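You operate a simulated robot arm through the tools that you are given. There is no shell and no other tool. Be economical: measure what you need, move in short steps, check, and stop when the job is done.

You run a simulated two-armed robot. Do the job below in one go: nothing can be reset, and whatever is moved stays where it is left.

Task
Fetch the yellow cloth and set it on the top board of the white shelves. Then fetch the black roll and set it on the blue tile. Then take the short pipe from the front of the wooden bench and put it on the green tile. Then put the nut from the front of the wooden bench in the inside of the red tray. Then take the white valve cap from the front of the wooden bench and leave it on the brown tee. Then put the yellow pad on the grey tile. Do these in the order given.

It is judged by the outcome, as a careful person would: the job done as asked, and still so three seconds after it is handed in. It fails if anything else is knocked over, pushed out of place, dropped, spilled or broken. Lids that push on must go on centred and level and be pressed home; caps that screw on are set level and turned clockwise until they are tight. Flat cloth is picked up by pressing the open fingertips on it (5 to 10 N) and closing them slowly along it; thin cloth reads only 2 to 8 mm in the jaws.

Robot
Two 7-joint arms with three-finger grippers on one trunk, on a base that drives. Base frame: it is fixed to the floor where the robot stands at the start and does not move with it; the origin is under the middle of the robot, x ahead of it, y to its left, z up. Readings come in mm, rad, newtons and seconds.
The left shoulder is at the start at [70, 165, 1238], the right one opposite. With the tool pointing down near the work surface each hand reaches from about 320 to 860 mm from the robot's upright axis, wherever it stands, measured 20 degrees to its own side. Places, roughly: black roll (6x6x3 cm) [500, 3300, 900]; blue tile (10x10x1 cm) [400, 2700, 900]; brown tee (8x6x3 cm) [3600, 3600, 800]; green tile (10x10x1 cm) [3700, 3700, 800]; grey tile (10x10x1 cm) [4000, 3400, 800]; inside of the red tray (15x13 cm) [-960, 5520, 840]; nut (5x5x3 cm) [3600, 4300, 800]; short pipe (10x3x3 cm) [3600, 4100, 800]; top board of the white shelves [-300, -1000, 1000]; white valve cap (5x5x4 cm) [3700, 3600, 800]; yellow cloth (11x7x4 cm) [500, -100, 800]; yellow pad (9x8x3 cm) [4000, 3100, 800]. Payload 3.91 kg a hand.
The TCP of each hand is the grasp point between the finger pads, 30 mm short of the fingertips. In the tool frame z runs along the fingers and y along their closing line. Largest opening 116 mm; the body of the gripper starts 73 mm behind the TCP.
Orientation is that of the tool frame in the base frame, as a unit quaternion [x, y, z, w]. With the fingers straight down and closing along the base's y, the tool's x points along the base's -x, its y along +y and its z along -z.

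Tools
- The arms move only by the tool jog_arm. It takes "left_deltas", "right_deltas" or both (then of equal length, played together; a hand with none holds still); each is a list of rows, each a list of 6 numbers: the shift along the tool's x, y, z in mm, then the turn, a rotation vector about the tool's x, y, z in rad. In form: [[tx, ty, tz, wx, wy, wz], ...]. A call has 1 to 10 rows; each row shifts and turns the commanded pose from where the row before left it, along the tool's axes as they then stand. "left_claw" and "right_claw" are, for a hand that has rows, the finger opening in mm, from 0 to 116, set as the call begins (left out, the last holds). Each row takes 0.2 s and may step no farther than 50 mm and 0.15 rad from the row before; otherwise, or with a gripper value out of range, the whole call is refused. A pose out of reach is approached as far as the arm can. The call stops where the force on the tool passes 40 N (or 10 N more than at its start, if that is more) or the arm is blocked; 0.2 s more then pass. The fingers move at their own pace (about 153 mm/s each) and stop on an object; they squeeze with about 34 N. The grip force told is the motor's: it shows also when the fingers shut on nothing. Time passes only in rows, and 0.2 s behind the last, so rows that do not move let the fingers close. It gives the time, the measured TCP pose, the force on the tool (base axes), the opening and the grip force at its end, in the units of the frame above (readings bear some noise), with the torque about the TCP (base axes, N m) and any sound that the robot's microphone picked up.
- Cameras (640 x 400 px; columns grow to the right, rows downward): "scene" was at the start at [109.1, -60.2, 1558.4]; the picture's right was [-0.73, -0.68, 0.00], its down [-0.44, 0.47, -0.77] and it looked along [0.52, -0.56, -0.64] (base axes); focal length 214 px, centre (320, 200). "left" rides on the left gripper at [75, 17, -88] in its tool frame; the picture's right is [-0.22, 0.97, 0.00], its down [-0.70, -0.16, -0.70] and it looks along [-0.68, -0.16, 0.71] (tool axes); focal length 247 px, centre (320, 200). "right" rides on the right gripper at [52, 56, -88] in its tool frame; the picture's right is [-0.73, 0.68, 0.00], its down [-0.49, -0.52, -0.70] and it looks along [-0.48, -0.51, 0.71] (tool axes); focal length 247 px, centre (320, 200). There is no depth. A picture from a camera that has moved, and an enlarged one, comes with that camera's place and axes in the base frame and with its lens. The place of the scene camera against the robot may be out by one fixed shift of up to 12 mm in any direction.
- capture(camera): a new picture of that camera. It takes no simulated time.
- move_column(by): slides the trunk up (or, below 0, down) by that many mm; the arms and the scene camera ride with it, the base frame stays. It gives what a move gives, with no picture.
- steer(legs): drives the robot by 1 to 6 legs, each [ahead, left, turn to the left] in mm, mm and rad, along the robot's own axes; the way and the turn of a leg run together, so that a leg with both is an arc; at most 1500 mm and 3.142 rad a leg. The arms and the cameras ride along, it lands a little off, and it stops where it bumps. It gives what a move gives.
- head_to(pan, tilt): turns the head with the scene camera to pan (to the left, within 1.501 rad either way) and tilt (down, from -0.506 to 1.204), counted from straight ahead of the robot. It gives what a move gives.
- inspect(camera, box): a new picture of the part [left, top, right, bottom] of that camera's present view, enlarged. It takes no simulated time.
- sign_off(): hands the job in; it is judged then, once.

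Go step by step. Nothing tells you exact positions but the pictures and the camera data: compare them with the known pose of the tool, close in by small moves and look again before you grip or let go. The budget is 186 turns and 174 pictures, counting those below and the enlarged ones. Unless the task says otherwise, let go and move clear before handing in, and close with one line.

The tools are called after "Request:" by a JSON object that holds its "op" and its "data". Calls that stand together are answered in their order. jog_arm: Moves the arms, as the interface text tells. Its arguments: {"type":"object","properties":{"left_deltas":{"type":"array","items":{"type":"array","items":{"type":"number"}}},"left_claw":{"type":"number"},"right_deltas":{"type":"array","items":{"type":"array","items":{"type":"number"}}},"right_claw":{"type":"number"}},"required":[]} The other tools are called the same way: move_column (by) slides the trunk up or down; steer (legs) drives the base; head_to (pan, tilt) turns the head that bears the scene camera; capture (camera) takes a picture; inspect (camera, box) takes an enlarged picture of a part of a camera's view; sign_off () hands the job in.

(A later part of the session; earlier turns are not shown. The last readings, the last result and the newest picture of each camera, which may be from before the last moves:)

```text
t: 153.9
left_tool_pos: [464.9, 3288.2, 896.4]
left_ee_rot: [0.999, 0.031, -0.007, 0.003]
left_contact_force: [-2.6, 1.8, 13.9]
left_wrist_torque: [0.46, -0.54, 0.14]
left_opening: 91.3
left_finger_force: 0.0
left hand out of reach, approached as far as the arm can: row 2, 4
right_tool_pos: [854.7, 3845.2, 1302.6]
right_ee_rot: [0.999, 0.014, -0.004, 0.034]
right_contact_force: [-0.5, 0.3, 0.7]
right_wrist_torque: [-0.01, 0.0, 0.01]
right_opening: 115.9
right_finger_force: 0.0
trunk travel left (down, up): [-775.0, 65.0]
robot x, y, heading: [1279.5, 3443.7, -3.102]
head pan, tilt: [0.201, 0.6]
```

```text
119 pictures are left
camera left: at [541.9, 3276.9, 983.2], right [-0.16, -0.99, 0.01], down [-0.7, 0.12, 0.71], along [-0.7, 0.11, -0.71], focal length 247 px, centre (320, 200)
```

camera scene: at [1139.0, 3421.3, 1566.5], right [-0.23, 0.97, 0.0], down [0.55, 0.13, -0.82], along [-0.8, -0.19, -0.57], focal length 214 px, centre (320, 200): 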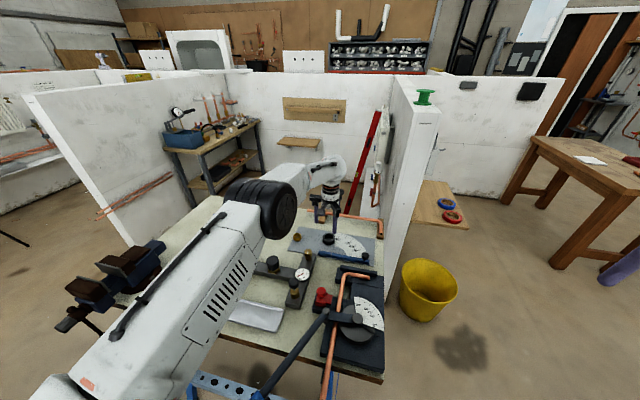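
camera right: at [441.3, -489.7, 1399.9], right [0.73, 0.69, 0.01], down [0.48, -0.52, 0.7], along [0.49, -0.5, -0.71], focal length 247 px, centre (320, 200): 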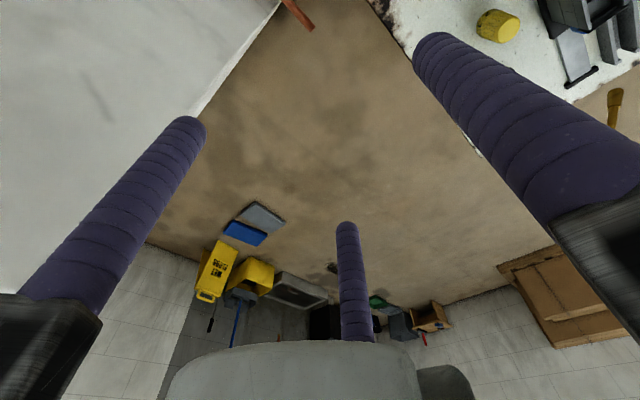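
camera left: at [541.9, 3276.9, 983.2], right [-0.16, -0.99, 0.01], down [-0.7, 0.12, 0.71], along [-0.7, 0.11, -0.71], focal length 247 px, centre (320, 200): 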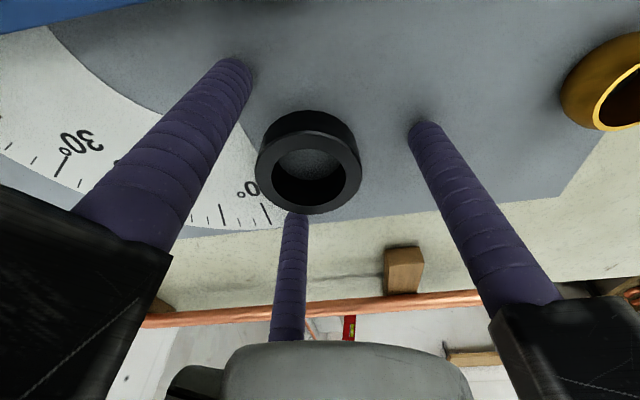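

A fingertip touches the plate at z≈866, and the roll stands between the jaws. I'll lift 4 mm and close.

Request:
{"op": "jog_arm", "data": {"left_deltas": [[0, -4, -4, 0, 0, 0], [0, 0, 0, 0, 0, 0]]}}

Request:
{"op": "jog_arm", "data": {"left_deltas": [[0, 0, 0, 0, 0, 0], [0, 0, 0, 0, 0, 0], [0, 0, 0, 0, 0, 0]], "left_claw": 35}}

Request:
{"op": "capture", "data": {"camera": "left"}}

```text
t: 154.5
left_tool_pos: [465.3, 3291.8, 895.7]
left_ee_rot: [1.0, 0.03, -0.004, 0.004]
left_contact_force: [0.5, -0.1, 0.7]
left_wrist_torque: [0.11, 0.01, -0.01]
left_opening: 91.2
left_finger_force: 0.0
right_tool_pos: [853.8, 3845.3, 1302.3]
right_ee_rot: [0.999, 0.015, -0.004, 0.034]
right_contact_force: [0.5, -0.9, -0.1]
right_wrist_torque: [0.01, 0.02, -0.02]
right_opening: 116.1
right_finger_force: 0.0
trunk travel left (down, up): [-775.0, 65.0]
robot x, y, heading: [1272.4, 3441.9, -3.106]
head pan, tilt: [0.201, 0.6]
```

```text
t: 155.3
left_tool_pos: [465.1, 3292.9, 896.2]
left_ee_rot: [1.0, 0.031, -0.003, 0.004]
left_contact_force: [0.8, -0.2, 0.0]
left_wrist_torque: [-0.04, -0.01, 0.01]
left_opening: 53.1
left_finger_force: 33.7
right_tool_pos: [853.3, 3845.3, 1301.0]
right_ee_rot: [0.999, 0.013, -0.004, 0.034]
right_contact_force: [-0.4, -0.6, -0.3]
right_wrist_torque: [0.01, -0.01, 0.01]
right_opening: 115.9
right_finger_force: 0.1
trunk travel left (down, up): [-775.0, 65.0]
robot x, y, heading: [1273.4, 3440.7, -3.104]
head pan, tilt: [0.201, 0.6]
```

```text
118 pictures are left
camera left: at [542.1, 3280.2, 984.1], right [-0.16, -0.99, 0.01], down [-0.7, 0.12, 0.7], along [-0.7, 0.11, -0.71], focal length 247 px, centre (320, 200)
```

left: 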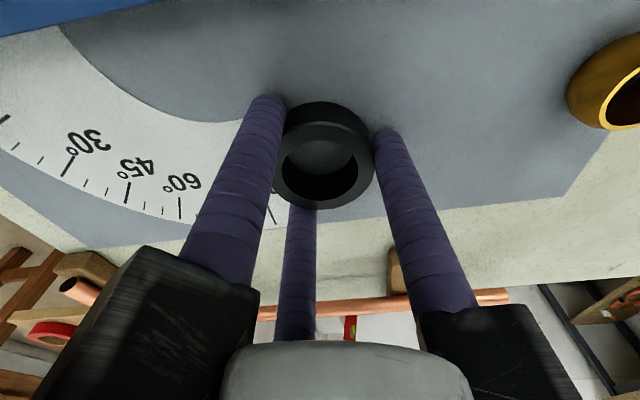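

The roll is gripped at 53 mm. I'll lift and retract, then drive around to the bench's -y end, where the tile is in easy reach.

Request:
{"op": "jog_arm", "data": {"left_deltas": [[0, 0, -20, 0, 0, 0], [0, 0, -45, 0, 0, 0], [0, 0, -45, 0, 0, 0], [0, 0, -45, 0, 0, 0], [0, 0, -45, 0, 0, 0], [20, 0, -45, 0, 0, 0], [40, 0, -25, 0, 0, 0], [45, 0, 0, 0, 0, 0], [45, 0, 0, 0, 0, 0], [45, 0, 0, 0, 0, 0]]}}

Request:
{"op": "steer", "data": {"legs": [[-450, 0, 0], [0, 1290, -1.55]]}}

Request:
{"op": "head_to", "data": {"pan": 0.6, "tilt": 0.7}}

Request:
{"op": "capture", "data": {"camera": "scene"}}

Request:
{"op": "capture", "data": {"camera": "left"}}

```text
t: 157.5
left_tool_pos: [665.0, 3305.6, 1165.1]
left_ee_rot: [0.999, 0.031, -0.004, 0.004]
left_contact_force: [0.7, -0.1, 0.7]
left_wrist_torque: [-0.01, 0.06, 0.01]
left_opening: 53.1
left_finger_force: 34.1
right_tool_pos: [857.4, 3845.9, 1303.2]
right_ee_rot: [0.999, 0.015, -0.004, 0.034]
right_contact_force: [-0.1, -0.6, 0.6]
right_wrist_torque: [-0.04, 0.07, 0.0]
right_opening: 115.9
right_finger_force: 0.1
trunk travel left (down, up): [-775.0, 65.0]
robot x, y, heading: [1273.3, 3438.6, -3.106]
head pan, tilt: [0.201, 0.6]
```

```text
t: 164.6
left_tool_pos: [956.3, 3214.7, 1163.3]
left_ee_rot: [0.829, -0.559, -0.006, 0.002]
left_contact_force: [0.2, -0.4, 0.4]
left_wrist_torque: [-0.03, 0.07, 0.02]
left_opening: 53.0
left_finger_force: 34.2
right_tool_pos: [1530.4, 3205.7, 1298.9]
right_ee_rot: [0.82, -0.572, -0.023, 0.027]
right_contact_force: [1.3, 1.0, 0.4]
right_wrist_torque: [-0.02, 0.09, 0.0]
right_opening: 116.3
right_finger_force: 0.0
trunk travel left (down, up): [-775.0, 65.0]
robot x, y, heading: [1276.4, 2673.8, 1.931]
head pan, tilt: [0.201, 0.6]
stopped in leg 2: the robot was blocked; the commanded pose is now the measured one
```

```text
t: 165.5
left_tool_pos: [950.2, 3210.7, 1163.5]
left_ee_rot: [0.829, -0.559, -0.005, 0.0]
left_contact_force: [0.1, 0.5, -0.4]
left_wrist_torque: [0.01, -0.04, 0.01]
left_opening: 53.3
left_finger_force: 34.0
right_tool_pos: [1523.9, 3202.1, 1301.9]
right_ee_rot: [0.82, -0.571, -0.022, 0.025]
right_contact_force: [-0.3, 0.1, -0.2]
right_wrist_torque: [-0.02, -0.04, -0.03]
right_opening: 115.9
right_finger_force: 0.2
trunk travel left (down, up): [-775.0, 65.0]
robot x, y, heading: [1278.7, 2671.4, 1.933]
head pan, tilt: [0.6, 0.7]
```

```text
117 pictures are left
camera scene: at [1189.1, 2772.5, 1557.9], right [0.57, 0.82, 0.0], down [0.53, -0.37, -0.76], along [-0.63, 0.44, -0.64], focal length 214 px, centre (320, 200)
```

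scene: 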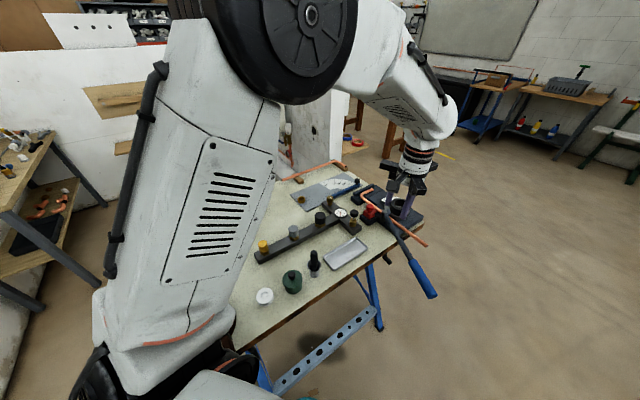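

```text
116 pictures are left
camera left: at [964.8, 3135.0, 1252.4], right [-0.99, -0.16, 0.01], down [-0.11, 0.7, 0.7], along [-0.12, 0.69, -0.71], focal length 247 px, centre (320, 200)
```

left: 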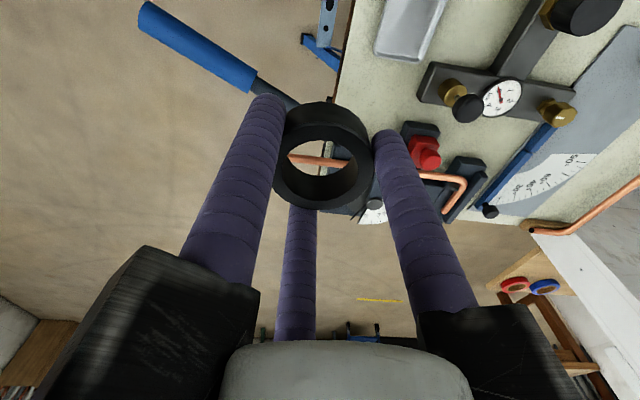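

The combined arc cut too close and the base touched near the bench foot. I'll move straight away from the bench, square up, then back down the aisle.

Request:
{"op": "steer", "data": {"legs": [[0, -250, 0], [0, 0, -0.36], [-600, 0, 0]]}}

Request:
{"op": "head_to", "data": {"pan": 0.7, "tilt": 0.6}}

Request:
{"op": "capture", "data": {"camera": "scene"}}

Request:
{"op": "head_to", "data": {"pan": 1.4, "tilt": 0.6}}

Request:
{"op": "capture", "data": {"camera": "scene"}}

```text
t: 171.4
left_tool_pos: [1394.8, 2783.2, 1163.9]
left_ee_rot: [0.716, -0.698, -0.005, 0.0]
left_contact_force: [-0.1, 0.4, -0.3]
left_wrist_torque: [-0.01, 0.01, 0.0]
left_opening: 53.1
left_finger_force: 33.9
right_tool_pos: [1928.6, 2572.0, 1301.4]
right_ee_rot: [-0.703, 0.71, 0.026, -0.021]
right_contact_force: [1.1, 0.2, 0.2]
right_wrist_torque: [0.0, -0.01, 0.03]
right_opening: 115.8
right_finger_force: 0.0
trunk travel left (down, up): [-775.0, 65.0]
robot x, y, heading: [1505.1, 2165.0, 1.573]
head pan, tilt: [0.6, 0.7]
```

```text
t: 172.0
left_tool_pos: [1394.9, 2782.2, 1164.1]
left_ee_rot: [0.715, -0.699, -0.005, 0.0]
left_contact_force: [-0.7, -0.1, 1.0]
left_wrist_torque: [0.02, -0.01, 0.02]
left_opening: 53.2
left_finger_force: 33.4
right_tool_pos: [1928.5, 2570.6, 1301.6]
right_ee_rot: [-0.704, 0.709, 0.027, -0.021]
right_contact_force: [0.5, 0.1, -0.2]
right_wrist_torque: [0.05, -0.01, -0.03]
right_opening: 116.1
right_finger_force: 0.0
trunk travel left (down, up): [-775.0, 65.0]
robot x, y, heading: [1509.6, 2165.2, 1.572]
head pan, tilt: [0.7, 0.6]
```

```text
115 pictures are left
camera scene: at [1453.3, 2285.7, 1566.5], right [0.77, 0.64, 0.0], down [0.36, -0.43, -0.82], along [-0.53, 0.63, -0.57], focal length 214 px, centre (320, 200)
```

scene: 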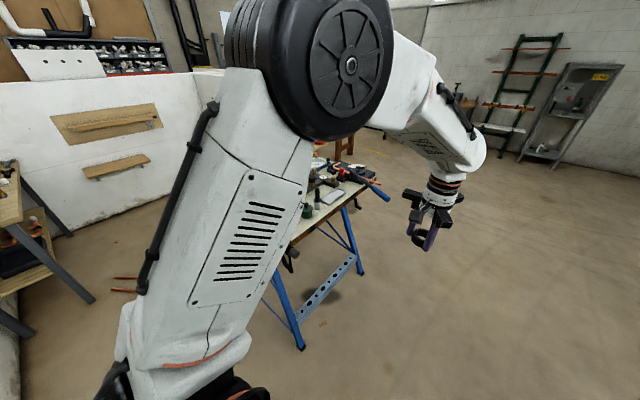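

```text
t: 173.1
left_tool_pos: [1395.7, 2782.4, 1164.4]
left_ee_rot: [0.716, -0.698, -0.005, -0.001]
left_contact_force: [-0.8, 0.5, -0.4]
left_wrist_torque: [0.04, -0.01, 0.04]
left_opening: 53.0
left_finger_force: 34.2
right_tool_pos: [1927.7, 2572.1, 1301.1]
right_ee_rot: [-0.703, 0.71, 0.027, -0.022]
right_contact_force: [0.9, 0.0, -0.6]
right_wrist_torque: [0.0, 0.02, 0.0]
right_opening: 116.1
right_finger_force: 0.1
trunk travel left (down, up): [-775.0, 65.0]
robot x, y, heading: [1510.3, 2163.7, 1.573]
head pan, tilt: [1.4, 0.6]
```

```text
114 pictures are left
camera scene: at [1423.1, 2233.6, 1566.5], right [0.17, 0.99, 0.0], down [0.56, -0.1, -0.83], along [-0.81, 0.14, -0.56], focal length 214 px, centre (320, 200)
```

scene: 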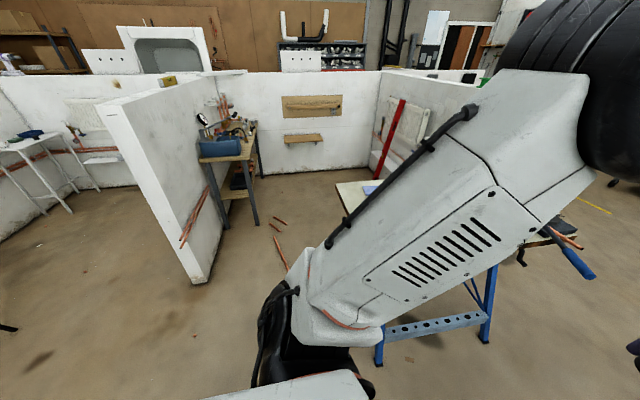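

Request:
{"op": "steer", "data": {"legs": [[0, 880, 0]]}}

Request:
{"op": "head_to", "data": {"pan": 0.1, "tilt": 0.8}}

Request:
{"op": "capture", "data": {"camera": "scene"}}

Request:
{"op": "capture", "data": {"camera": "left"}}

```text
t: 177.8
left_tool_pos: [521.0, 2786.8, 1164.1]
left_ee_rot: [0.714, -0.701, -0.005, 0.0]
left_contact_force: [0.4, -0.4, 0.2]
left_wrist_torque: [0.01, 0.03, -0.02]
left_opening: 53.3
left_finger_force: 34.1
right_tool_pos: [1052.7, 2571.7, 1301.4]
right_ee_rot: [-0.701, 0.712, 0.026, -0.021]
right_contact_force: [0.0, -0.9, -0.7]
right_wrist_torque: [-0.02, -0.01, 0.01]
right_opening: 115.9
right_finger_force: 0.0
trunk travel left (down, up): [-775.0, 65.0]
robot x, y, heading: [630.6, 2170.3, 1.563]
head pan, tilt: [1.4, 0.6]
```

```text
t: 179.2
left_tool_pos: [519.7, 2786.4, 1164.1]
left_ee_rot: [0.713, -0.701, -0.006, 0.0]
left_contact_force: [-0.6, 0.3, 0.1]
left_wrist_torque: [0.04, -0.01, -0.01]
left_opening: 53.0
left_finger_force: 34.1
right_tool_pos: [1050.4, 2572.2, 1301.9]
right_ee_rot: [-0.701, 0.712, 0.027, -0.022]
right_contact_force: [0.8, 0.0, 0.1]
right_wrist_torque: [0.02, 0.02, -0.01]
right_opening: 115.8
right_finger_force: 0.1
trunk travel left (down, up): [-775.0, 65.0]
robot x, y, heading: [631.3, 2167.0, 1.558]
head pan, tilt: [0.099, 0.799]
```

```text
113 pictures are left
camera scene: at [623.9, 2302.4, 1549.7], right [1.0, 0.09, 0.0], down [0.07, -0.71, -0.7], along [-0.06, 0.69, -0.72], focal length 214 px, centre (320, 200)
```

scene: 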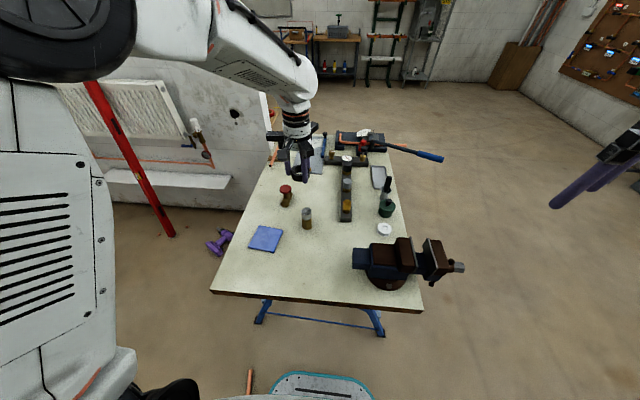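

```text
112 pictures are left
camera left: at [505.9, 2711.4, 1252.2], right [-0.98, 0.21, 0.01], down [0.15, 0.69, 0.7], along [0.14, 0.69, -0.71], focal length 247 px, centre (320, 200)
```

left: 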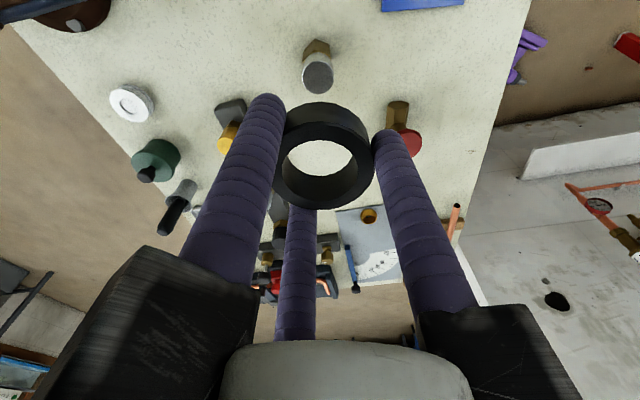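

The tile's centre comes out near [383, 2736], with the valve about 145 mm away. I'll bring the roll over it.

Request:
{"op": "jog_arm", "data": {"left_deltas": [[12, 35, 0, 0, 0, 0], [12, 35, 0, 0, 0, 0], [12, 34, 0, 0, 0, 0], [12, 34, 0, 0, 0, 0], [0, 0, 45, 0, 0, 0], [0, 0, 45, 0, 0, 0], [0, 0, 45, 0, 0, 0], [0, 0, 20, 0, 0, 0]]}}

Request:
{"op": "capture", "data": {"camera": "left"}}

Request:
{"op": "inspect", "data": {"camera": "scene", "box": [180, 150, 400, 290]}}

```text
t: 181.0
left_tool_pos: [380.3, 2740.5, 1009.8]
left_ee_rot: [0.713, -0.701, -0.006, 0.0]
left_contact_force: [0.2, 0.5, 0.8]
left_wrist_torque: [-0.04, -0.01, 0.01]
left_opening: 53.1
left_finger_force: 33.6
right_tool_pos: [1052.7, 2573.2, 1301.3]
right_ee_rot: [-0.701, 0.712, 0.026, -0.022]
right_contact_force: [-0.8, -0.3, -0.8]
right_wrist_torque: [-0.04, 0.01, 0.01]
right_opening: 115.8
right_finger_force: 0.1
trunk travel left (down, up): [-775.0, 65.0]
robot x, y, heading: [625.6, 2171.5, 1.56]
head pan, tilt: [0.099, 0.799]
```

```text
111 pictures are left
camera left: at [366.8, 2664.3, 1098.5], right [-0.98, 0.21, 0.01], down [0.15, 0.69, 0.7], along [0.14, 0.69, -0.71], focal length 247 px, centre (320, 200)
```

left: 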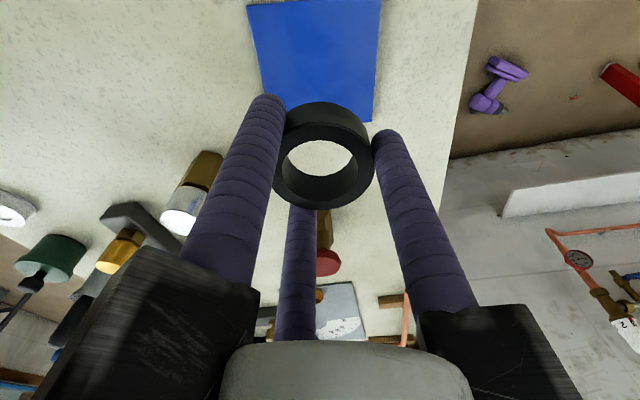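

```text
2.86 times, centred on (290, 220) of scene
camera zoom: at [624.1, 2303.3, 1549.6], right [1.0, 0.09, 0.0], down [0.07, -0.71, -0.7], along [-0.06, 0.69, -0.72], focal length 613 px, centre (406, 143)
```

zoom: 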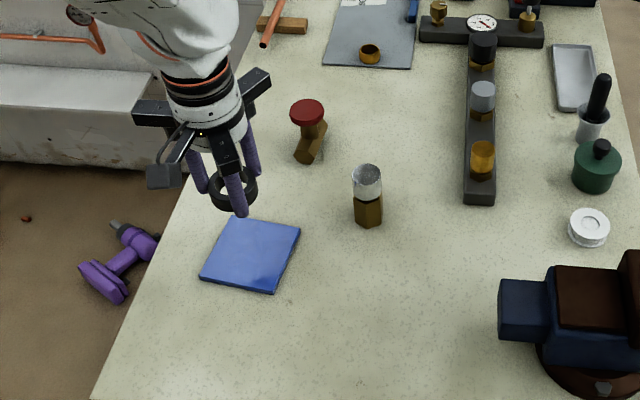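

Request:
{"op": "jog_arm", "data": {"left_deltas": [[9, -3, 20, 0, 0, 0], [0, 0, 30, 0, 0, 0], [0, 0, 30, 0, 0, 0], [0, 0, 10, 0, 0, 0], [0, 0, 0, 0, 0, 0]]}}

Request:
{"op": "capture", "data": {"camera": "left"}}

Request:
{"op": "inspect", "data": {"camera": "scene", "box": [220, 180, 320, 260]}}

```text
t: 182.2
left_tool_pos: [385.0, 2728.4, 920.8]
left_ee_rot: [0.713, -0.701, -0.007, -0.001]
left_contact_force: [0.4, -0.2, 0.1]
left_wrist_torque: [-0.01, 0.03, -0.02]
left_opening: 53.2
left_finger_force: 34.0
right_tool_pos: [1051.6, 2572.1, 1301.3]
right_ee_rot: [-0.701, 0.712, 0.027, -0.022]
right_contact_force: [-0.3, 0.0, -0.5]
right_wrist_torque: [0.02, -0.03, -0.03]
right_opening: 116.2
right_finger_force: 0.0
trunk travel left (down, up): [-775.0, 65.0]
robot x, y, heading: [635.0, 2171.2, 1.563]
head pan, tilt: [0.099, 0.799]
```

```text
109 pictures are left
camera left: at [370.1, 2653.4, 1008.0], right [-0.98, 0.21, 0.01], down [0.15, 0.69, 0.7], along [0.14, 0.69, -0.71], focal length 247 px, centre (320, 200)
```

left: 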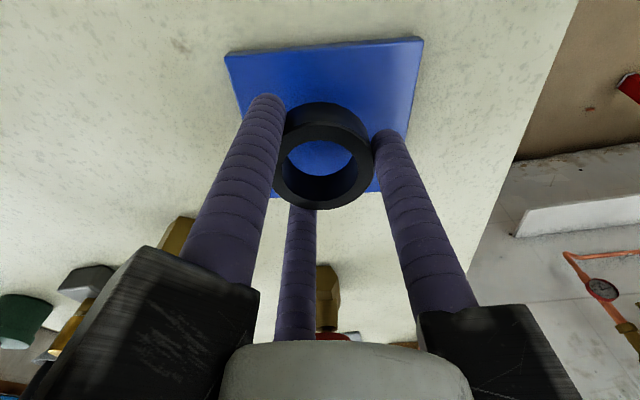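

```text
5.00 times, centred on (270, 220) of scene
camera zoom: at [624.0, 2302.5, 1549.6], right [1.0, 0.09, 0.0], down [0.07, -0.71, -0.7], along [-0.06, 0.69, -0.72], focal length 1072 px, centre (570, 100)
```

zoom: 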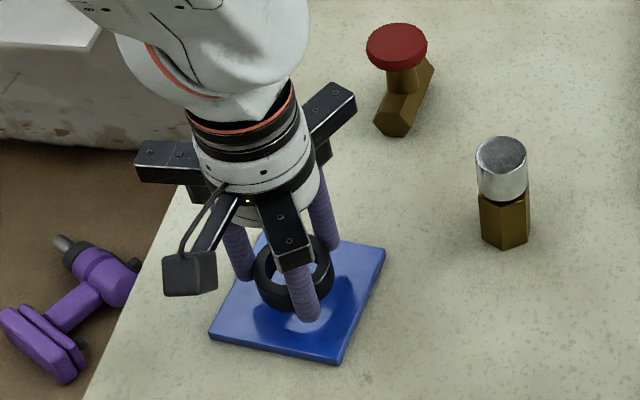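

Roll is centred over the tile. Lowering gently until it touches.

Request:
{"op": "jog_arm", "data": {"left_deltas": [[0, 0, 5, 0, 0, 0], [0, 0, 4, 0, 0, 0], [0, 0, 3, 0, 0, 0], [0, 0, 2, 0, 0, 0], [0, 0, 2, 0, 0, 0]]}}

```text
t: 183.4
left_tool_pos: [384.6, 2730.2, 904.8]
left_ee_rot: [0.714, -0.701, -0.005, -0.001]
left_contact_force: [0.7, -0.1, 0.0]
left_wrist_torque: [0.03, 0.02, 0.05]
left_opening: 53.1
left_finger_force: 33.9
right_tool_pos: [1052.5, 2573.1, 1301.5]
right_ee_rot: [-0.701, 0.712, 0.027, -0.021]
right_contact_force: [-0.2, -1.0, -0.5]
right_wrist_torque: [0.04, 0.0, -0.01]
right_opening: 116.0
right_finger_force: 0.1
trunk travel left (down, up): [-775.0, 65.0]
robot x, y, heading: [634.4, 2170.3, 1.562]
head pan, tilt: [0.099, 0.799]
```

Request:
{"op": "jog_arm", "data": {"left_deltas": [[0, 0, 2, 0, 0, 0], [0, 0, 2, 0, 0, 0], [0, 0, 2, 0, 0, 0]]}}

```text
t: 184.2
left_tool_pos: [383.3, 2729.1, 901.2]
left_ee_rot: [0.713, -0.701, -0.007, -0.002]
left_contact_force: [-4.7, -0.1, 17.8]
left_wrist_torque: [-0.45, -0.14, -0.11]
left_opening: 53.1
left_finger_force: 33.6
right_tool_pos: [1051.9, 2570.8, 1301.4]
right_ee_rot: [-0.702, 0.712, 0.028, -0.021]
right_contact_force: [0.3, 0.9, 0.6]
right_wrist_torque: [0.01, 0.0, 0.02]
right_opening: 115.9
right_finger_force: 0.0
trunk travel left (down, up): [-775.0, 65.0]
robot x, y, heading: [628.4, 2168.9, 1.562]
head pan, tilt: [0.099, 0.799]
```

Contact at 18 N. I'll ease up 2 mm, open and withdraw.

Request:
{"op": "jog_arm", "data": {"left_deltas": [[0, 0, -2, 0, 0, 0], [0, 0, 0, 0, 0, 0]]}}

Request:
{"op": "jog_arm", "data": {"left_deltas": [[0, 0, 0, 0, 0, 0], [0, 0, 0, 0, 0, 0], [0, 0, -15, 0, 0, 0], [0, 0, -40, 0, 0, 0], [0, 0, -45, 0, 0, 0], [0, 0, -45, 0, 0, 0], [0, 0, -45, 0, 0, 0], [0, 0, -45, 0, 0, 0], [0, 0, -45, 0, 0, 0]], "left_claw": 78}}

Request:
{"op": "capture", "data": {"camera": "left"}}

Request:
{"op": "inspect", "data": {"camera": "scene", "box": [200, 150, 400, 290]}}

```text
t: 184.8
left_tool_pos: [385.2, 2729.9, 899.8]
left_ee_rot: [0.713, -0.701, -0.005, 0.0]
left_contact_force: [-4.8, 1.6, 13.4]
left_wrist_torque: [-0.28, -0.03, -0.09]
left_opening: 53.1
left_finger_force: 33.6
right_tool_pos: [1051.9, 2570.7, 1301.5]
right_ee_rot: [-0.701, 0.713, 0.027, -0.02]
right_contact_force: [0.1, -0.3, 0.1]
right_wrist_torque: [0.01, 0.01, -0.01]
right_opening: 116.1
right_finger_force: 0.0
trunk travel left (down, up): [-775.0, 65.0]
robot x, y, heading: [628.1, 2168.7, 1.563]
head pan, tilt: [0.099, 0.799]
```

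```text
t: 186.8
left_tool_pos: [385.3, 2727.0, 1179.8]
left_ee_rot: [0.713, -0.701, -0.005, 0.0]
left_contact_force: [-0.9, 0.0, 0.0]
left_wrist_torque: [-0.01, -0.02, 0.0]
left_opening: 78.1
left_finger_force: 0.0
right_tool_pos: [1052.4, 2570.8, 1302.5]
right_ee_rot: [-0.701, 0.713, 0.027, -0.02]
right_contact_force: [-0.7, 0.7, 0.1]
right_wrist_torque: [0.01, 0.0, -0.01]
right_opening: 115.9
right_finger_force: 0.1
trunk travel left (down, up): [-775.0, 65.0]
robot x, y, heading: [629.4, 2169.2, 1.563]
head pan, tilt: [0.099, 0.799]
```

```text
107 pictures are left
camera left: at [369.7, 2651.2, 1266.4], right [-0.98, 0.21, 0.01], down [0.15, 0.69, 0.7], along [0.14, 0.69, -0.71], focal length 247 px, centre (320, 200)
```

left: 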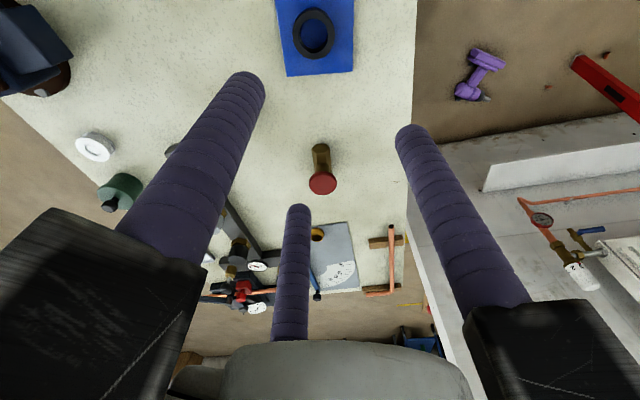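

```text
2.86 times, centred on (300, 220) of scene
camera zoom: at [624.2, 2301.3, 1549.7], right [1.0, 0.09, 0.0], down [0.07, -0.71, -0.7], along [-0.06, 0.69, -0.72], focal length 613 px, centre (377, 143)
```

zoom: 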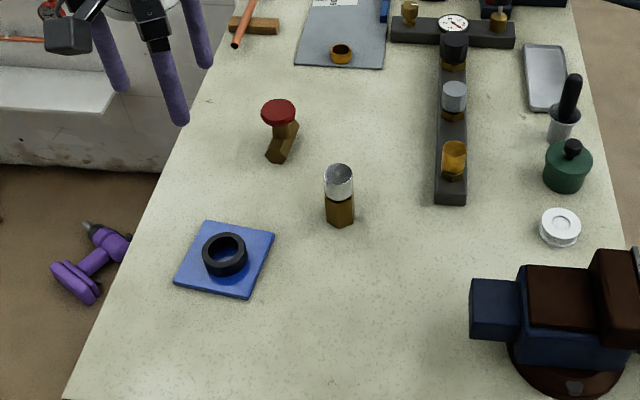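

The roll stands centred on the blue tile. Next I'll drive over to the wooden bench on the +x side.

Request:
{"op": "steer", "data": {"legs": [[0, -1250, 0], [0, 0, -1.56], [0, 1300, 0], [500, 0, 0]]}}

Request:
{"op": "head_to", "data": {"pan": 0.0, "tilt": 0.5}}

Request:
{"op": "capture", "data": {"camera": "scene"}}

```text
t: 205.8
left_tool_pos: [2972.5, 3706.9, 1179.2]
left_ee_rot: [-0.005, 1.0, 0.003, 0.004]
left_contact_force: [1.0, -0.5, -0.6]
left_wrist_torque: [0.01, -0.02, -0.01]
left_opening: 77.9
left_finger_force: 0.1
right_tool_pos: [2811.8, 3040.0, 1301.9]
right_ee_rot: [0.011, 0.999, 0.033, 0.005]
right_contact_force: [0.5, -0.7, 0.1]
right_wrist_torque: [0.02, 0.01, 0.03]
right_opening: 116.1
right_finger_force: 0.1
trunk travel left (down, up): [-775.0, 65.0]
robot x, y, heading: [2412.7, 3462.1, -0.018]
head pan, tilt: [0.099, 0.799]
```

```text
t: 206.6
left_tool_pos: [2973.7, 3707.0, 1177.8]
left_ee_rot: [-0.005, 1.0, 0.003, 0.004]
left_contact_force: [0.8, -0.9, 0.5]
left_wrist_torque: [-0.02, 0.03, -0.02]
left_opening: 78.0
left_finger_force: 0.0
right_tool_pos: [2812.8, 3040.8, 1301.4]
right_ee_rot: [0.011, 0.999, 0.033, 0.004]
right_contact_force: [0.1, -0.3, 0.1]
right_wrist_torque: [0.0, 0.03, 0.03]
right_opening: 116.0
right_finger_force: 0.0
trunk travel left (down, up): [-775.0, 65.0]
robot x, y, heading: [2415.2, 3465.0, -0.017]
head pan, tilt: [0.0, 0.499]
```

```text
105 pictures are left
camera scene: at [2556.3, 3465.1, 1575.5], right [-0.01, -1.0, 0.0], down [-0.48, 0.01, -0.88], along [0.88, -0.01, -0.48], focal length 214 px, centre (320, 200)
```

scene: 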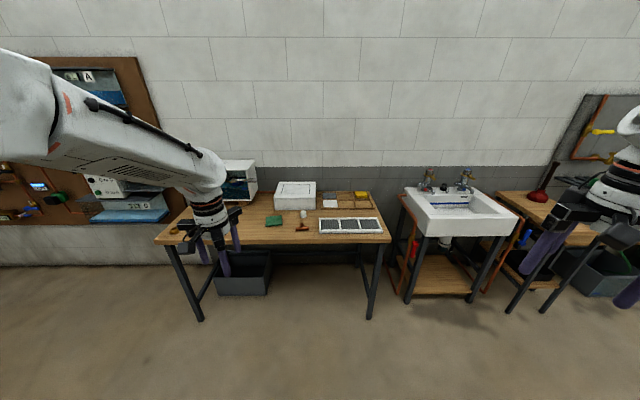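

Request:
{"op": "inspect", "data": {"camera": "scene", "box": [150, 150, 400, 260]}}

```text
2.56 times, centred on (275, 205) of scene
camera zoom: at [2556.3, 3465.1, 1575.5], right [-0.01, -1.0, 0.0], down [-0.48, 0.01, -0.88], along [0.88, -0.01, -0.48], focal length 549 px, centre (435, 187)
```

zoom: 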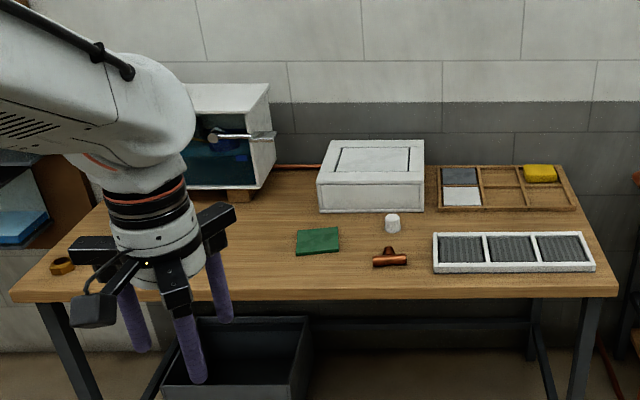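

I see the nut, green tile, cap, tee, compartment tray and pad. The pipe is hidden behind the hand. I'll raise the hand and drive in toward the left half of the bench.

Request:
{"op": "jog_arm", "data": {"left_deltas": [[45, 0, -20, 0, 0, 0], [45, 0, -20, 0, 0, 0], [40, 0, -20, 0, 0, 0]]}}

Request:
{"op": "steer", "data": {"legs": [[0, 500, 0.018], [650, 0, 0]]}}

Request:
{"op": "head_to", "data": {"pan": 0.0, "tilt": 0.8}}

Request:
{"op": "capture", "data": {"camera": "scene"}}

Request:
{"op": "capture", "data": {"camera": "left"}}

```text
t: 207.4
left_tool_pos: [2843.3, 3689.3, 1237.6]
left_ee_rot: [0.018, 0.993, 0.116, 0.008]
left_contact_force: [-0.8, -0.3, 1.0]
left_wrist_torque: [-0.07, -0.12, -0.03]
left_opening: 78.3
left_finger_force: 0.1
right_tool_pos: [2813.6, 3037.1, 1301.8]
right_ee_rot: [0.011, 0.999, 0.035, 0.005]
right_contact_force: [0.1, -1.5, 0.1]
right_wrist_torque: [0.08, 0.01, 0.04]
right_opening: 116.1
right_finger_force: 0.0
trunk travel left (down, up): [-775.0, 65.0]
robot x, y, heading: [2416.2, 3460.6, -0.013]
head pan, tilt: [0.0, 0.499]
```

```text
t: 213.6
left_tool_pos: [3496.1, 4212.5, 1238.1]
left_ee_rot: [-0.01, 1.0, 0.004, 0.004]
left_contact_force: [-0.3, 0.2, 0.7]
left_wrist_torque: [0.0, 0.01, -0.03]
left_opening: 78.1
left_finger_force: 0.1
right_tool_pos: [3473.2, 3545.7, 1301.3]
right_ee_rot: [0.005, 0.999, 0.033, 0.004]
right_contact_force: [0.5, -1.0, -0.3]
right_wrist_torque: [-0.03, -0.01, 0.02]
right_opening: 116.1
right_finger_force: 0.1
trunk travel left (down, up): [-775.0, 65.0]
robot x, y, heading: [3068.5, 3967.5, -0.007]
head pan, tilt: [0.0, 0.499]
```

```text
t: 214.4
left_tool_pos: [3497.2, 4211.8, 1236.8]
left_ee_rot: [-0.011, 1.0, 0.003, 0.004]
left_contact_force: [0.6, -0.2, 0.4]
left_wrist_torque: [0.02, -0.02, 0.01]
left_opening: 78.1
left_finger_force: 0.0
right_tool_pos: [3473.8, 3545.8, 1301.9]
right_ee_rot: [0.005, 0.999, 0.034, 0.004]
right_contact_force: [-0.6, 0.3, 0.8]
right_wrist_torque: [0.02, 0.0, 0.0]
right_opening: 115.7
right_finger_force: 0.0
trunk travel left (down, up): [-775.0, 65.0]
robot x, y, heading: [3072.5, 3963.8, -0.003]
head pan, tilt: [0.0, 0.799]
```

```text
103 pictures are left
camera scene: at [3201.4, 3968.7, 1549.7], right [0.0, -1.0, 0.0], down [-0.72, 0.0, -0.7], along [0.7, 0.0, -0.72], focal length 214 px, centre (320, 200)
```

scene: 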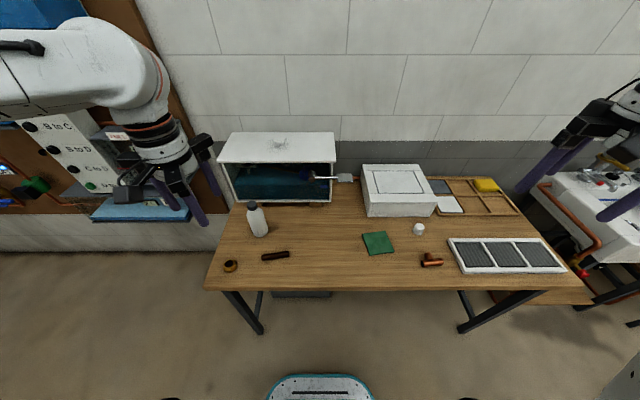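

```text
102 pictures are left
camera left: at [3421.9, 4226.8, 1324.5], right [0.2, 0.98, 0.01], down [0.69, -0.15, 0.7], along [0.69, -0.14, -0.71], focal length 247 px, centre (320, 200)
```

left: 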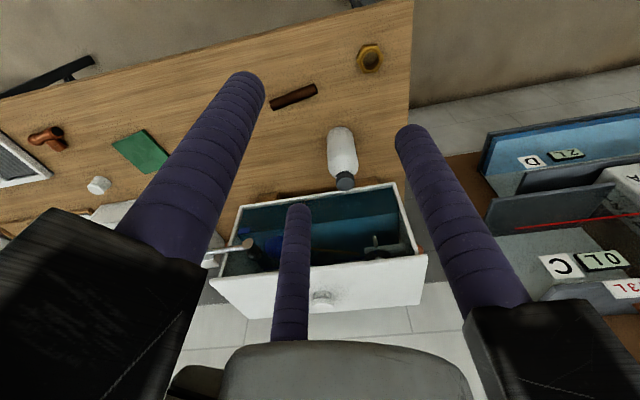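

The pipe lies along y at about [3619, 4132]. I'll yaw the left hand a quarter turn to grip across it and move over it.

Request:
{"op": "jog_arm", "data": {"left_deltas": [[0, 0, 0, 0, 0, 0.146], [0, 0, 0, 0, 0, 0.146], [0, 0, 0, 0, 0, 0.146], [0, 0, 0, 0, 0, 0.146], [0, 0, 0, 0, 0, 0.146], [0, 0, 0, 0, 0, 0.146], [0, 0, 0, 0, 0, 0.146], [0, 0, 0, 0, 0, 0.146], [0, 0, 0, 0, 0, 0.146], [0, 0, 0, 0, 0, 0.146]], "left_claw": 80}}

Request:
{"op": "jog_arm", "data": {"left_deltas": [[-15, 20, 40, 0, 0, 0], [-15, 20, 40, 0, 0, 0], [-15, 20, 40, 0, 0, 0], [-10, 20, 40, 0, 0, 0], [0, 20, 40, 0, 0, 0], [0, 0, 40, 0, 0, 0], [0, 0, 0, 0, 0, 0]]}}

Request:
{"op": "capture", "data": {"camera": "left"}}

```text
t: 216.6
left_tool_pos: [3496.5, 4210.7, 1236.8]
left_ee_rot: [0.659, 0.752, 0.006, 0.0]
left_contact_force: [0.5, 0.8, 0.2]
left_wrist_torque: [0.01, 0.0, 0.02]
left_opening: 79.9
left_finger_force: 0.1
right_tool_pos: [3473.7, 3547.0, 1300.8]
right_ee_rot: [0.005, 0.999, 0.034, 0.005]
right_contact_force: [0.5, 0.9, 0.6]
right_wrist_torque: [-0.03, 0.06, 0.0]
right_opening: 116.1
right_finger_force: 0.0
trunk travel left (down, up): [-775.0, 65.0]
robot x, y, heading: [3067.0, 3961.6, -0.006]
head pan, tilt: [0.0, 0.799]
```

```text
t: 218.2
left_tool_pos: [3605.1, 4173.2, 994.7]
left_ee_rot: [0.659, 0.752, 0.006, 0.002]
left_contact_force: [1.3, -0.4, 0.1]
left_wrist_torque: [0.03, -0.01, 0.03]
left_opening: 80.0
left_finger_force: 0.1
right_tool_pos: [3472.9, 3546.1, 1301.3]
right_ee_rot: [0.005, 0.999, 0.035, 0.005]
right_contact_force: [-0.6, -0.1, -0.6]
right_wrist_torque: [-0.01, -0.02, 0.03]
right_opening: 116.3
right_finger_force: 0.0
trunk travel left (down, up): [-775.0, 65.0]
robot x, y, heading: [3069.9, 3965.5, -0.002]
head pan, tilt: [0.0, 0.799]
```

```text
101 pictures are left
camera left: at [3612.4, 4248.8, 1083.6], right [1.0, -0.09, 0.01], down [-0.07, -0.72, 0.69], along [-0.06, -0.69, -0.72], focal length 247 px, centre (320, 200)
```

left: 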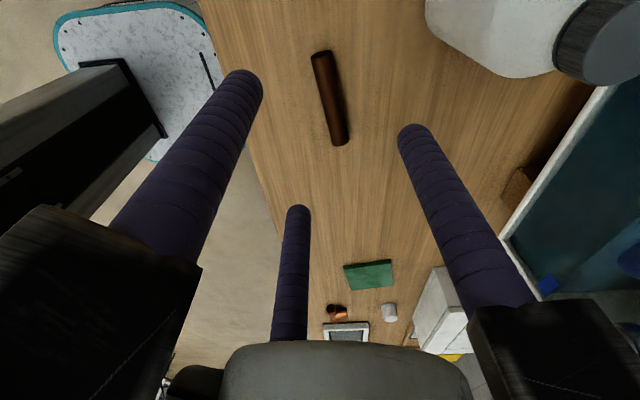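

Request:
{"op": "jog_arm", "data": {"left_deltas": [[-40, -3, 0, 0, 0, 0], [0, 0, 45, 0, 0, 0], [0, 0, 45, 0, 0, 0], [0, 0, 40, 0, 0, 0], [0, 0, 0, 0, 0, 0]], "left_claw": 76}}

Request:
{"op": "capture", "data": {"camera": "left"}}

Request:
{"op": "inspect", "data": {"camera": "scene", "box": [200, 180, 340, 290]}}

```text
t: 219.4
left_tool_pos: [3607.6, 4131.9, 865.6]
left_ee_rot: [0.659, 0.752, 0.006, 0.001]
left_contact_force: [-0.7, -0.3, 0.1]
left_wrist_torque: [-0.01, -0.03, 0.0]
left_opening: 76.1
left_finger_force: 0.0
right_tool_pos: [3473.9, 3547.3, 1301.2]
right_ee_rot: [0.005, 0.999, 0.034, 0.005]
right_contact_force: [-0.2, 0.2, 0.4]
right_wrist_torque: [-0.02, -0.02, -0.03]
right_opening: 116.2
right_finger_force: 0.1
trunk travel left (down, up): [-775.0, 65.0]
robot x, y, heading: [3066.0, 3968.5, -0.0]
head pan, tilt: [0.0, 0.799]
```

```text
100 pictures are left
camera left: at [3615.0, 4208.3, 954.5], right [1.0, -0.09, 0.01], down [-0.07, -0.72, 0.69], along [-0.06, -0.69, -0.72], focal length 247 px, centre (320, 200)
```

left: 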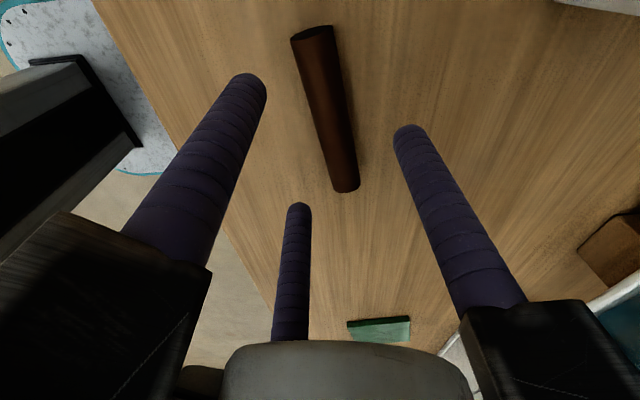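

```text
3.64 times, centred on (270, 235) of scene
camera zoom: at [3200.3, 3969.2, 1549.7], right [0.0, -1.0, 0.0], down [-0.72, 0.0, -0.7], along [0.7, 0.0, -0.72], focal length 780 px, centre (502, 73)
```

zoom: 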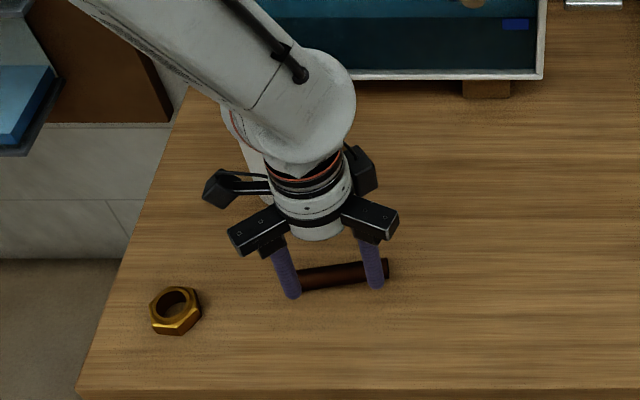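

Request:
{"op": "jog_arm", "data": {"left_deltas": [[6, 0, 15, 0, 0, 0], [0, 0, 12, 0, 0, 0], [0, 0, 4, 0, 0, 0], [0, 0, 3, 0, 0, 0], [0, 0, 0, 0, 0, 0]]}}

Request:
{"op": "capture", "data": {"camera": "left"}}

```text
t: 220.6
left_tool_pos: [3608.3, 4138.4, 832.3]
left_ee_rot: [0.658, 0.753, 0.005, 0.001]
left_contact_force: [-0.5, 0.4, 0.1]
left_wrist_torque: [0.02, 0.0, 0.05]
left_opening: 76.0
left_finger_force: 0.2
right_tool_pos: [3474.5, 3546.3, 1300.7]
right_ee_rot: [0.005, 0.999, 0.033, 0.003]
right_contact_force: [0.3, 0.3, -1.0]
right_wrist_torque: [0.03, -0.01, 0.01]
right_opening: 115.9
right_finger_force: 0.0
trunk travel left (down, up): [-775.0, 65.0]
robot x, y, heading: [3071.2, 3967.6, -0.003]
head pan, tilt: [0.0, 0.799]
```

```text
98 pictures are left
camera left: at [3615.3, 4214.7, 921.6], right [1.0, -0.09, 0.01], down [-0.07, -0.72, 0.69], along [-0.06, -0.69, -0.72], focal length 247 px, centre (320, 200)
```

left: 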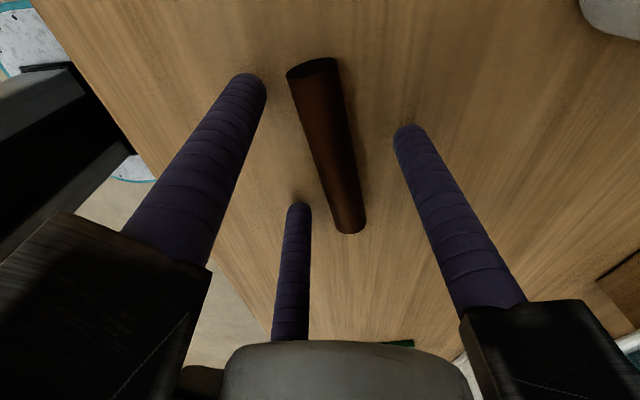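

Request:
{"op": "jog_arm", "data": {"left_deltas": [[0, 0, 2, 0, 0, 0], [0, 0, 0, 0, 0, 0], [0, 0, 0, 0, 0, 0], [0, 0, 0, 0, 0, 0]], "left_claw": 10}}

Request:
{"op": "capture", "data": {"camera": "left"}}

```text
t: 221.6
left_tool_pos: [3608.4, 4138.7, 831.9]
left_ee_rot: [0.659, 0.752, 0.006, 0.002]
left_contact_force: [1.1, -0.4, 7.7]
left_wrist_torque: [-0.09, -0.1, -0.05]
left_opening: 31.0
left_finger_force: 33.7
right_tool_pos: [3473.4, 3546.0, 1302.3]
right_ee_rot: [0.006, 0.999, 0.033, 0.004]
right_contact_force: [-0.8, -0.5, -0.2]
right_wrist_torque: [0.02, -0.03, 0.02]
right_opening: 116.0
right_finger_force: 0.1
trunk travel left (down, up): [-775.0, 65.0]
robot x, y, heading: [3068.8, 3963.7, -0.002]
head pan, tilt: [0.0, 0.799]
```

```text
97 pictures are left
camera left: at [3615.6, 4214.7, 920.7], right [1.0, -0.09, 0.01], down [-0.07, -0.72, 0.69], along [-0.06, -0.69, -0.72], focal length 247 px, centre (320, 200)
```

left: 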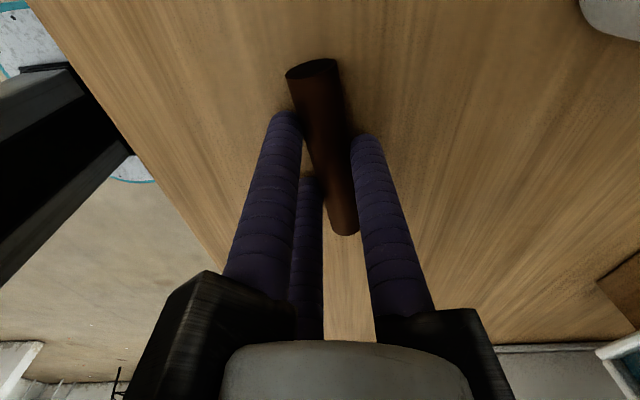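

Gripped, opening 31 mm. I'll lift and strafe right to bring it over the green tile.

Request:
{"op": "jog_arm", "data": {"left_deltas": [[0, 0, -15, 0, 0, 0], [0, 0, -45, 0, 0, 0], [0, 0, -45, 0, 0, 0], [0, 0, -45, 0, 0, 0], [0, 0, -45, 0, 0, 0]]}}

Request:
{"op": "steer", "data": {"legs": [[0, -400, 0]]}}

Request:
{"op": "capture", "data": {"camera": "scene"}}

Request:
{"op": "capture", "data": {"camera": "left"}}

```text
t: 222.8
left_tool_pos: [3605.9, 4138.6, 1027.4]
left_ee_rot: [0.659, 0.752, 0.006, 0.001]
left_contact_force: [0.7, 0.5, -0.5]
left_wrist_torque: [0.01, 0.0, 0.0]
left_opening: 31.1
left_finger_force: 33.9
right_tool_pos: [3471.8, 3546.6, 1301.2]
right_ee_rot: [0.006, 0.999, 0.034, 0.005]
right_contact_force: [-0.4, -0.1, 0.0]
right_wrist_torque: [-0.03, -0.05, 0.01]
right_opening: 116.0
right_finger_force: 0.0
trunk travel left (down, up): [-775.0, 65.0]
robot x, y, heading: [3072.2, 3966.8, -0.003]
head pan, tilt: [0.0, 0.799]
```

```text
t: 225.3
left_tool_pos: [3607.0, 3749.8, 1026.1]
left_ee_rot: [0.658, 0.753, 0.005, 0.001]
left_contact_force: [0.5, 0.5, -0.6]
left_wrist_torque: [-0.04, -0.01, 0.01]
left_opening: 31.0
left_finger_force: 34.1
right_tool_pos: [3472.2, 3159.2, 1302.4]
right_ee_rot: [0.004, 0.999, 0.033, 0.004]
right_contact_force: [-0.6, 0.7, 0.2]
right_wrist_torque: [0.01, 0.01, 0.02]
right_opening: 116.0
right_finger_force: 0.1
trunk travel left (down, up): [-775.0, 65.0]
robot x, y, heading: [3068.8, 3576.8, -0.0]
head pan, tilt: [0.0, 0.799]
```

```text
96 pictures are left
camera scene: at [3199.8, 3580.6, 1549.6], right [0.0, -1.0, 0.0], down [-0.72, 0.0, -0.7], along [0.7, 0.0, -0.72], focal length 214 px, centre (320, 200)
```

scene: 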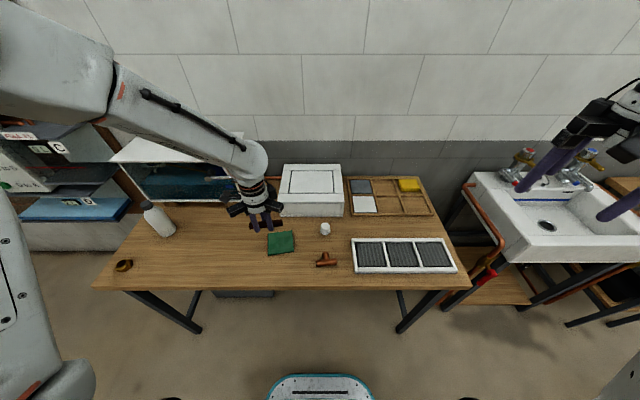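

```text
95 pictures are left
camera left: at [3613.6, 3825.9, 1115.2], right [1.0, -0.09, 0.01], down [-0.07, -0.72, 0.7], along [-0.06, -0.69, -0.72], focal length 247 px, centre (320, 200)
```

left: 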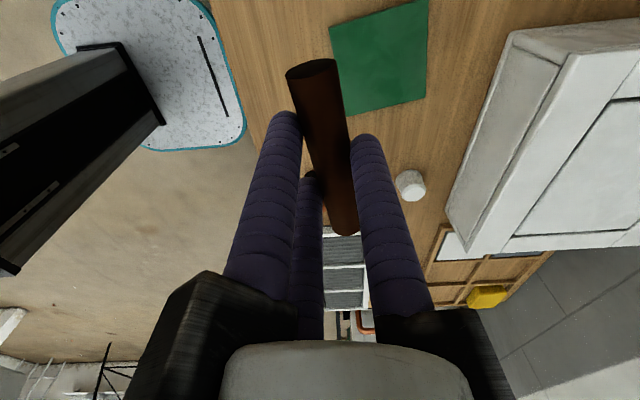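

The green tile's centre is about [3675, 3737], turned the same way as the pipe. I'll shift over it and lower.

Request:
{"op": "jog_arm", "data": {"left_deltas": [[-12, 30, 0, 0, 0, 0], [-12, 31, 0, 0, 0, 0], [0, 0, 45, 0, 0, 0], [0, 0, 45, 0, 0, 0], [0, 0, 40, 0, 0, 0], [0, 0, 20, 0, 0, 0], [0, 0, 0, 0, 0, 0]]}}

Request:
{"op": "capture", "data": {"camera": "left"}}

Request:
{"op": "inspect", "data": {"camera": "scene", "box": [220, 190, 340, 280]}}

```text
t: 226.9
left_tool_pos: [3671.0, 3736.6, 875.2]
left_ee_rot: [0.659, 0.752, 0.005, 0.001]
left_contact_force: [0.2, 0.9, -0.2]
left_wrist_torque: [0.03, 0.01, 0.01]
left_opening: 30.9
left_finger_force: 34.1
right_tool_pos: [3473.5, 3158.9, 1301.0]
right_ee_rot: [0.006, 0.999, 0.032, 0.004]
right_contact_force: [-0.1, -0.3, 0.1]
right_wrist_torque: [0.02, 0.0, 0.01]
right_opening: 115.9
right_finger_force: 0.0
trunk travel left (down, up): [-775.0, 65.0]
robot x, y, heading: [3070.7, 3579.1, -0.005]
head pan, tilt: [0.0, 0.799]
```

```text
94 pictures are left
camera left: at [3677.5, 3811.3, 964.7], right [1.0, -0.09, 0.01], down [-0.07, -0.72, 0.69], along [-0.06, -0.69, -0.72], focal length 247 px, centre (320, 200)
```

left: 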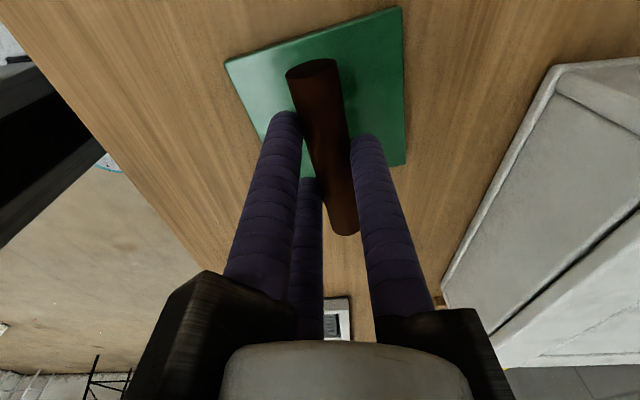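

```text
4.44 times, centred on (280, 235) of scene
camera zoom: at [3199.7, 3579.6, 1549.7], right [0.0, -1.0, 0.0], down [-0.72, 0.0, -0.7], along [0.7, 0.0, -0.72], focal length 953 px, centre (498, 44)
```

zoom: 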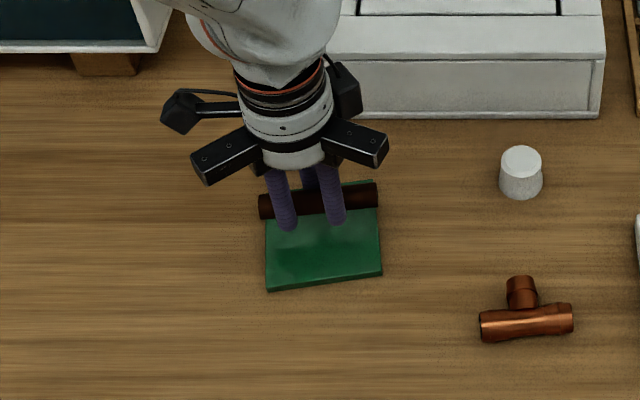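

Request:
{"op": "jog_arm", "data": {"left_deltas": [[-4, 0, 15, 0, 0, 0], [0, 0, 10, 0, 0, 0], [0, 0, 3, 0, 0, 0], [0, 0, 2, 0, 0, 0], [0, 0, 2, 0, 0, 0]]}}

```text
t: 228.1
left_tool_pos: [3672.2, 3729.2, 843.3]
left_ee_rot: [0.659, 0.752, 0.004, 0.0]
left_contact_force: [-0.4, -0.2, -0.2]
left_wrist_torque: [0.0, 0.04, 0.05]
left_opening: 31.2
left_finger_force: 33.9
right_tool_pos: [3472.7, 3157.8, 1301.8]
right_ee_rot: [0.004, 0.999, 0.033, 0.004]
right_contact_force: [-0.7, -0.6, 0.1]
right_wrist_torque: [-0.02, 0.0, -0.02]
right_opening: 116.0
right_finger_force: 0.1
trunk travel left (down, up): [-775.0, 65.0]
robot x, y, heading: [3069.5, 3575.2, -0.004]
head pan, tilt: [0.0, 0.799]
```

Request:
{"op": "jog_arm", "data": {"left_deltas": [[2, 0, 1.5, 0, 0, 0], [0, 0, 1.5, 0, 0, 0], [0, 0, 1.5, 0, 0, 0], [0, 0, 1, 0, 0, 0]]}}

```text
t: 229.1
left_tool_pos: [3671.4, 3732.2, 841.5]
left_ee_rot: [0.659, 0.753, 0.006, 0.002]
left_contact_force: [-1.7, -1.2, 12.6]
left_wrist_torque: [-0.05, -0.03, -0.05]
left_opening: 30.9
left_finger_force: 34.7
right_tool_pos: [3471.9, 3157.4, 1302.0]
right_ee_rot: [0.005, 0.999, 0.033, 0.004]
right_contact_force: [-0.5, -0.2, -0.7]
right_wrist_torque: [0.02, 0.03, 0.0]
right_opening: 116.0
right_finger_force: 0.1
trunk travel left (down, up): [-775.0, 65.0]
robot x, y, heading: [3068.6, 3575.7, -0.005]
head pan, tilt: [0.0, 0.799]
```

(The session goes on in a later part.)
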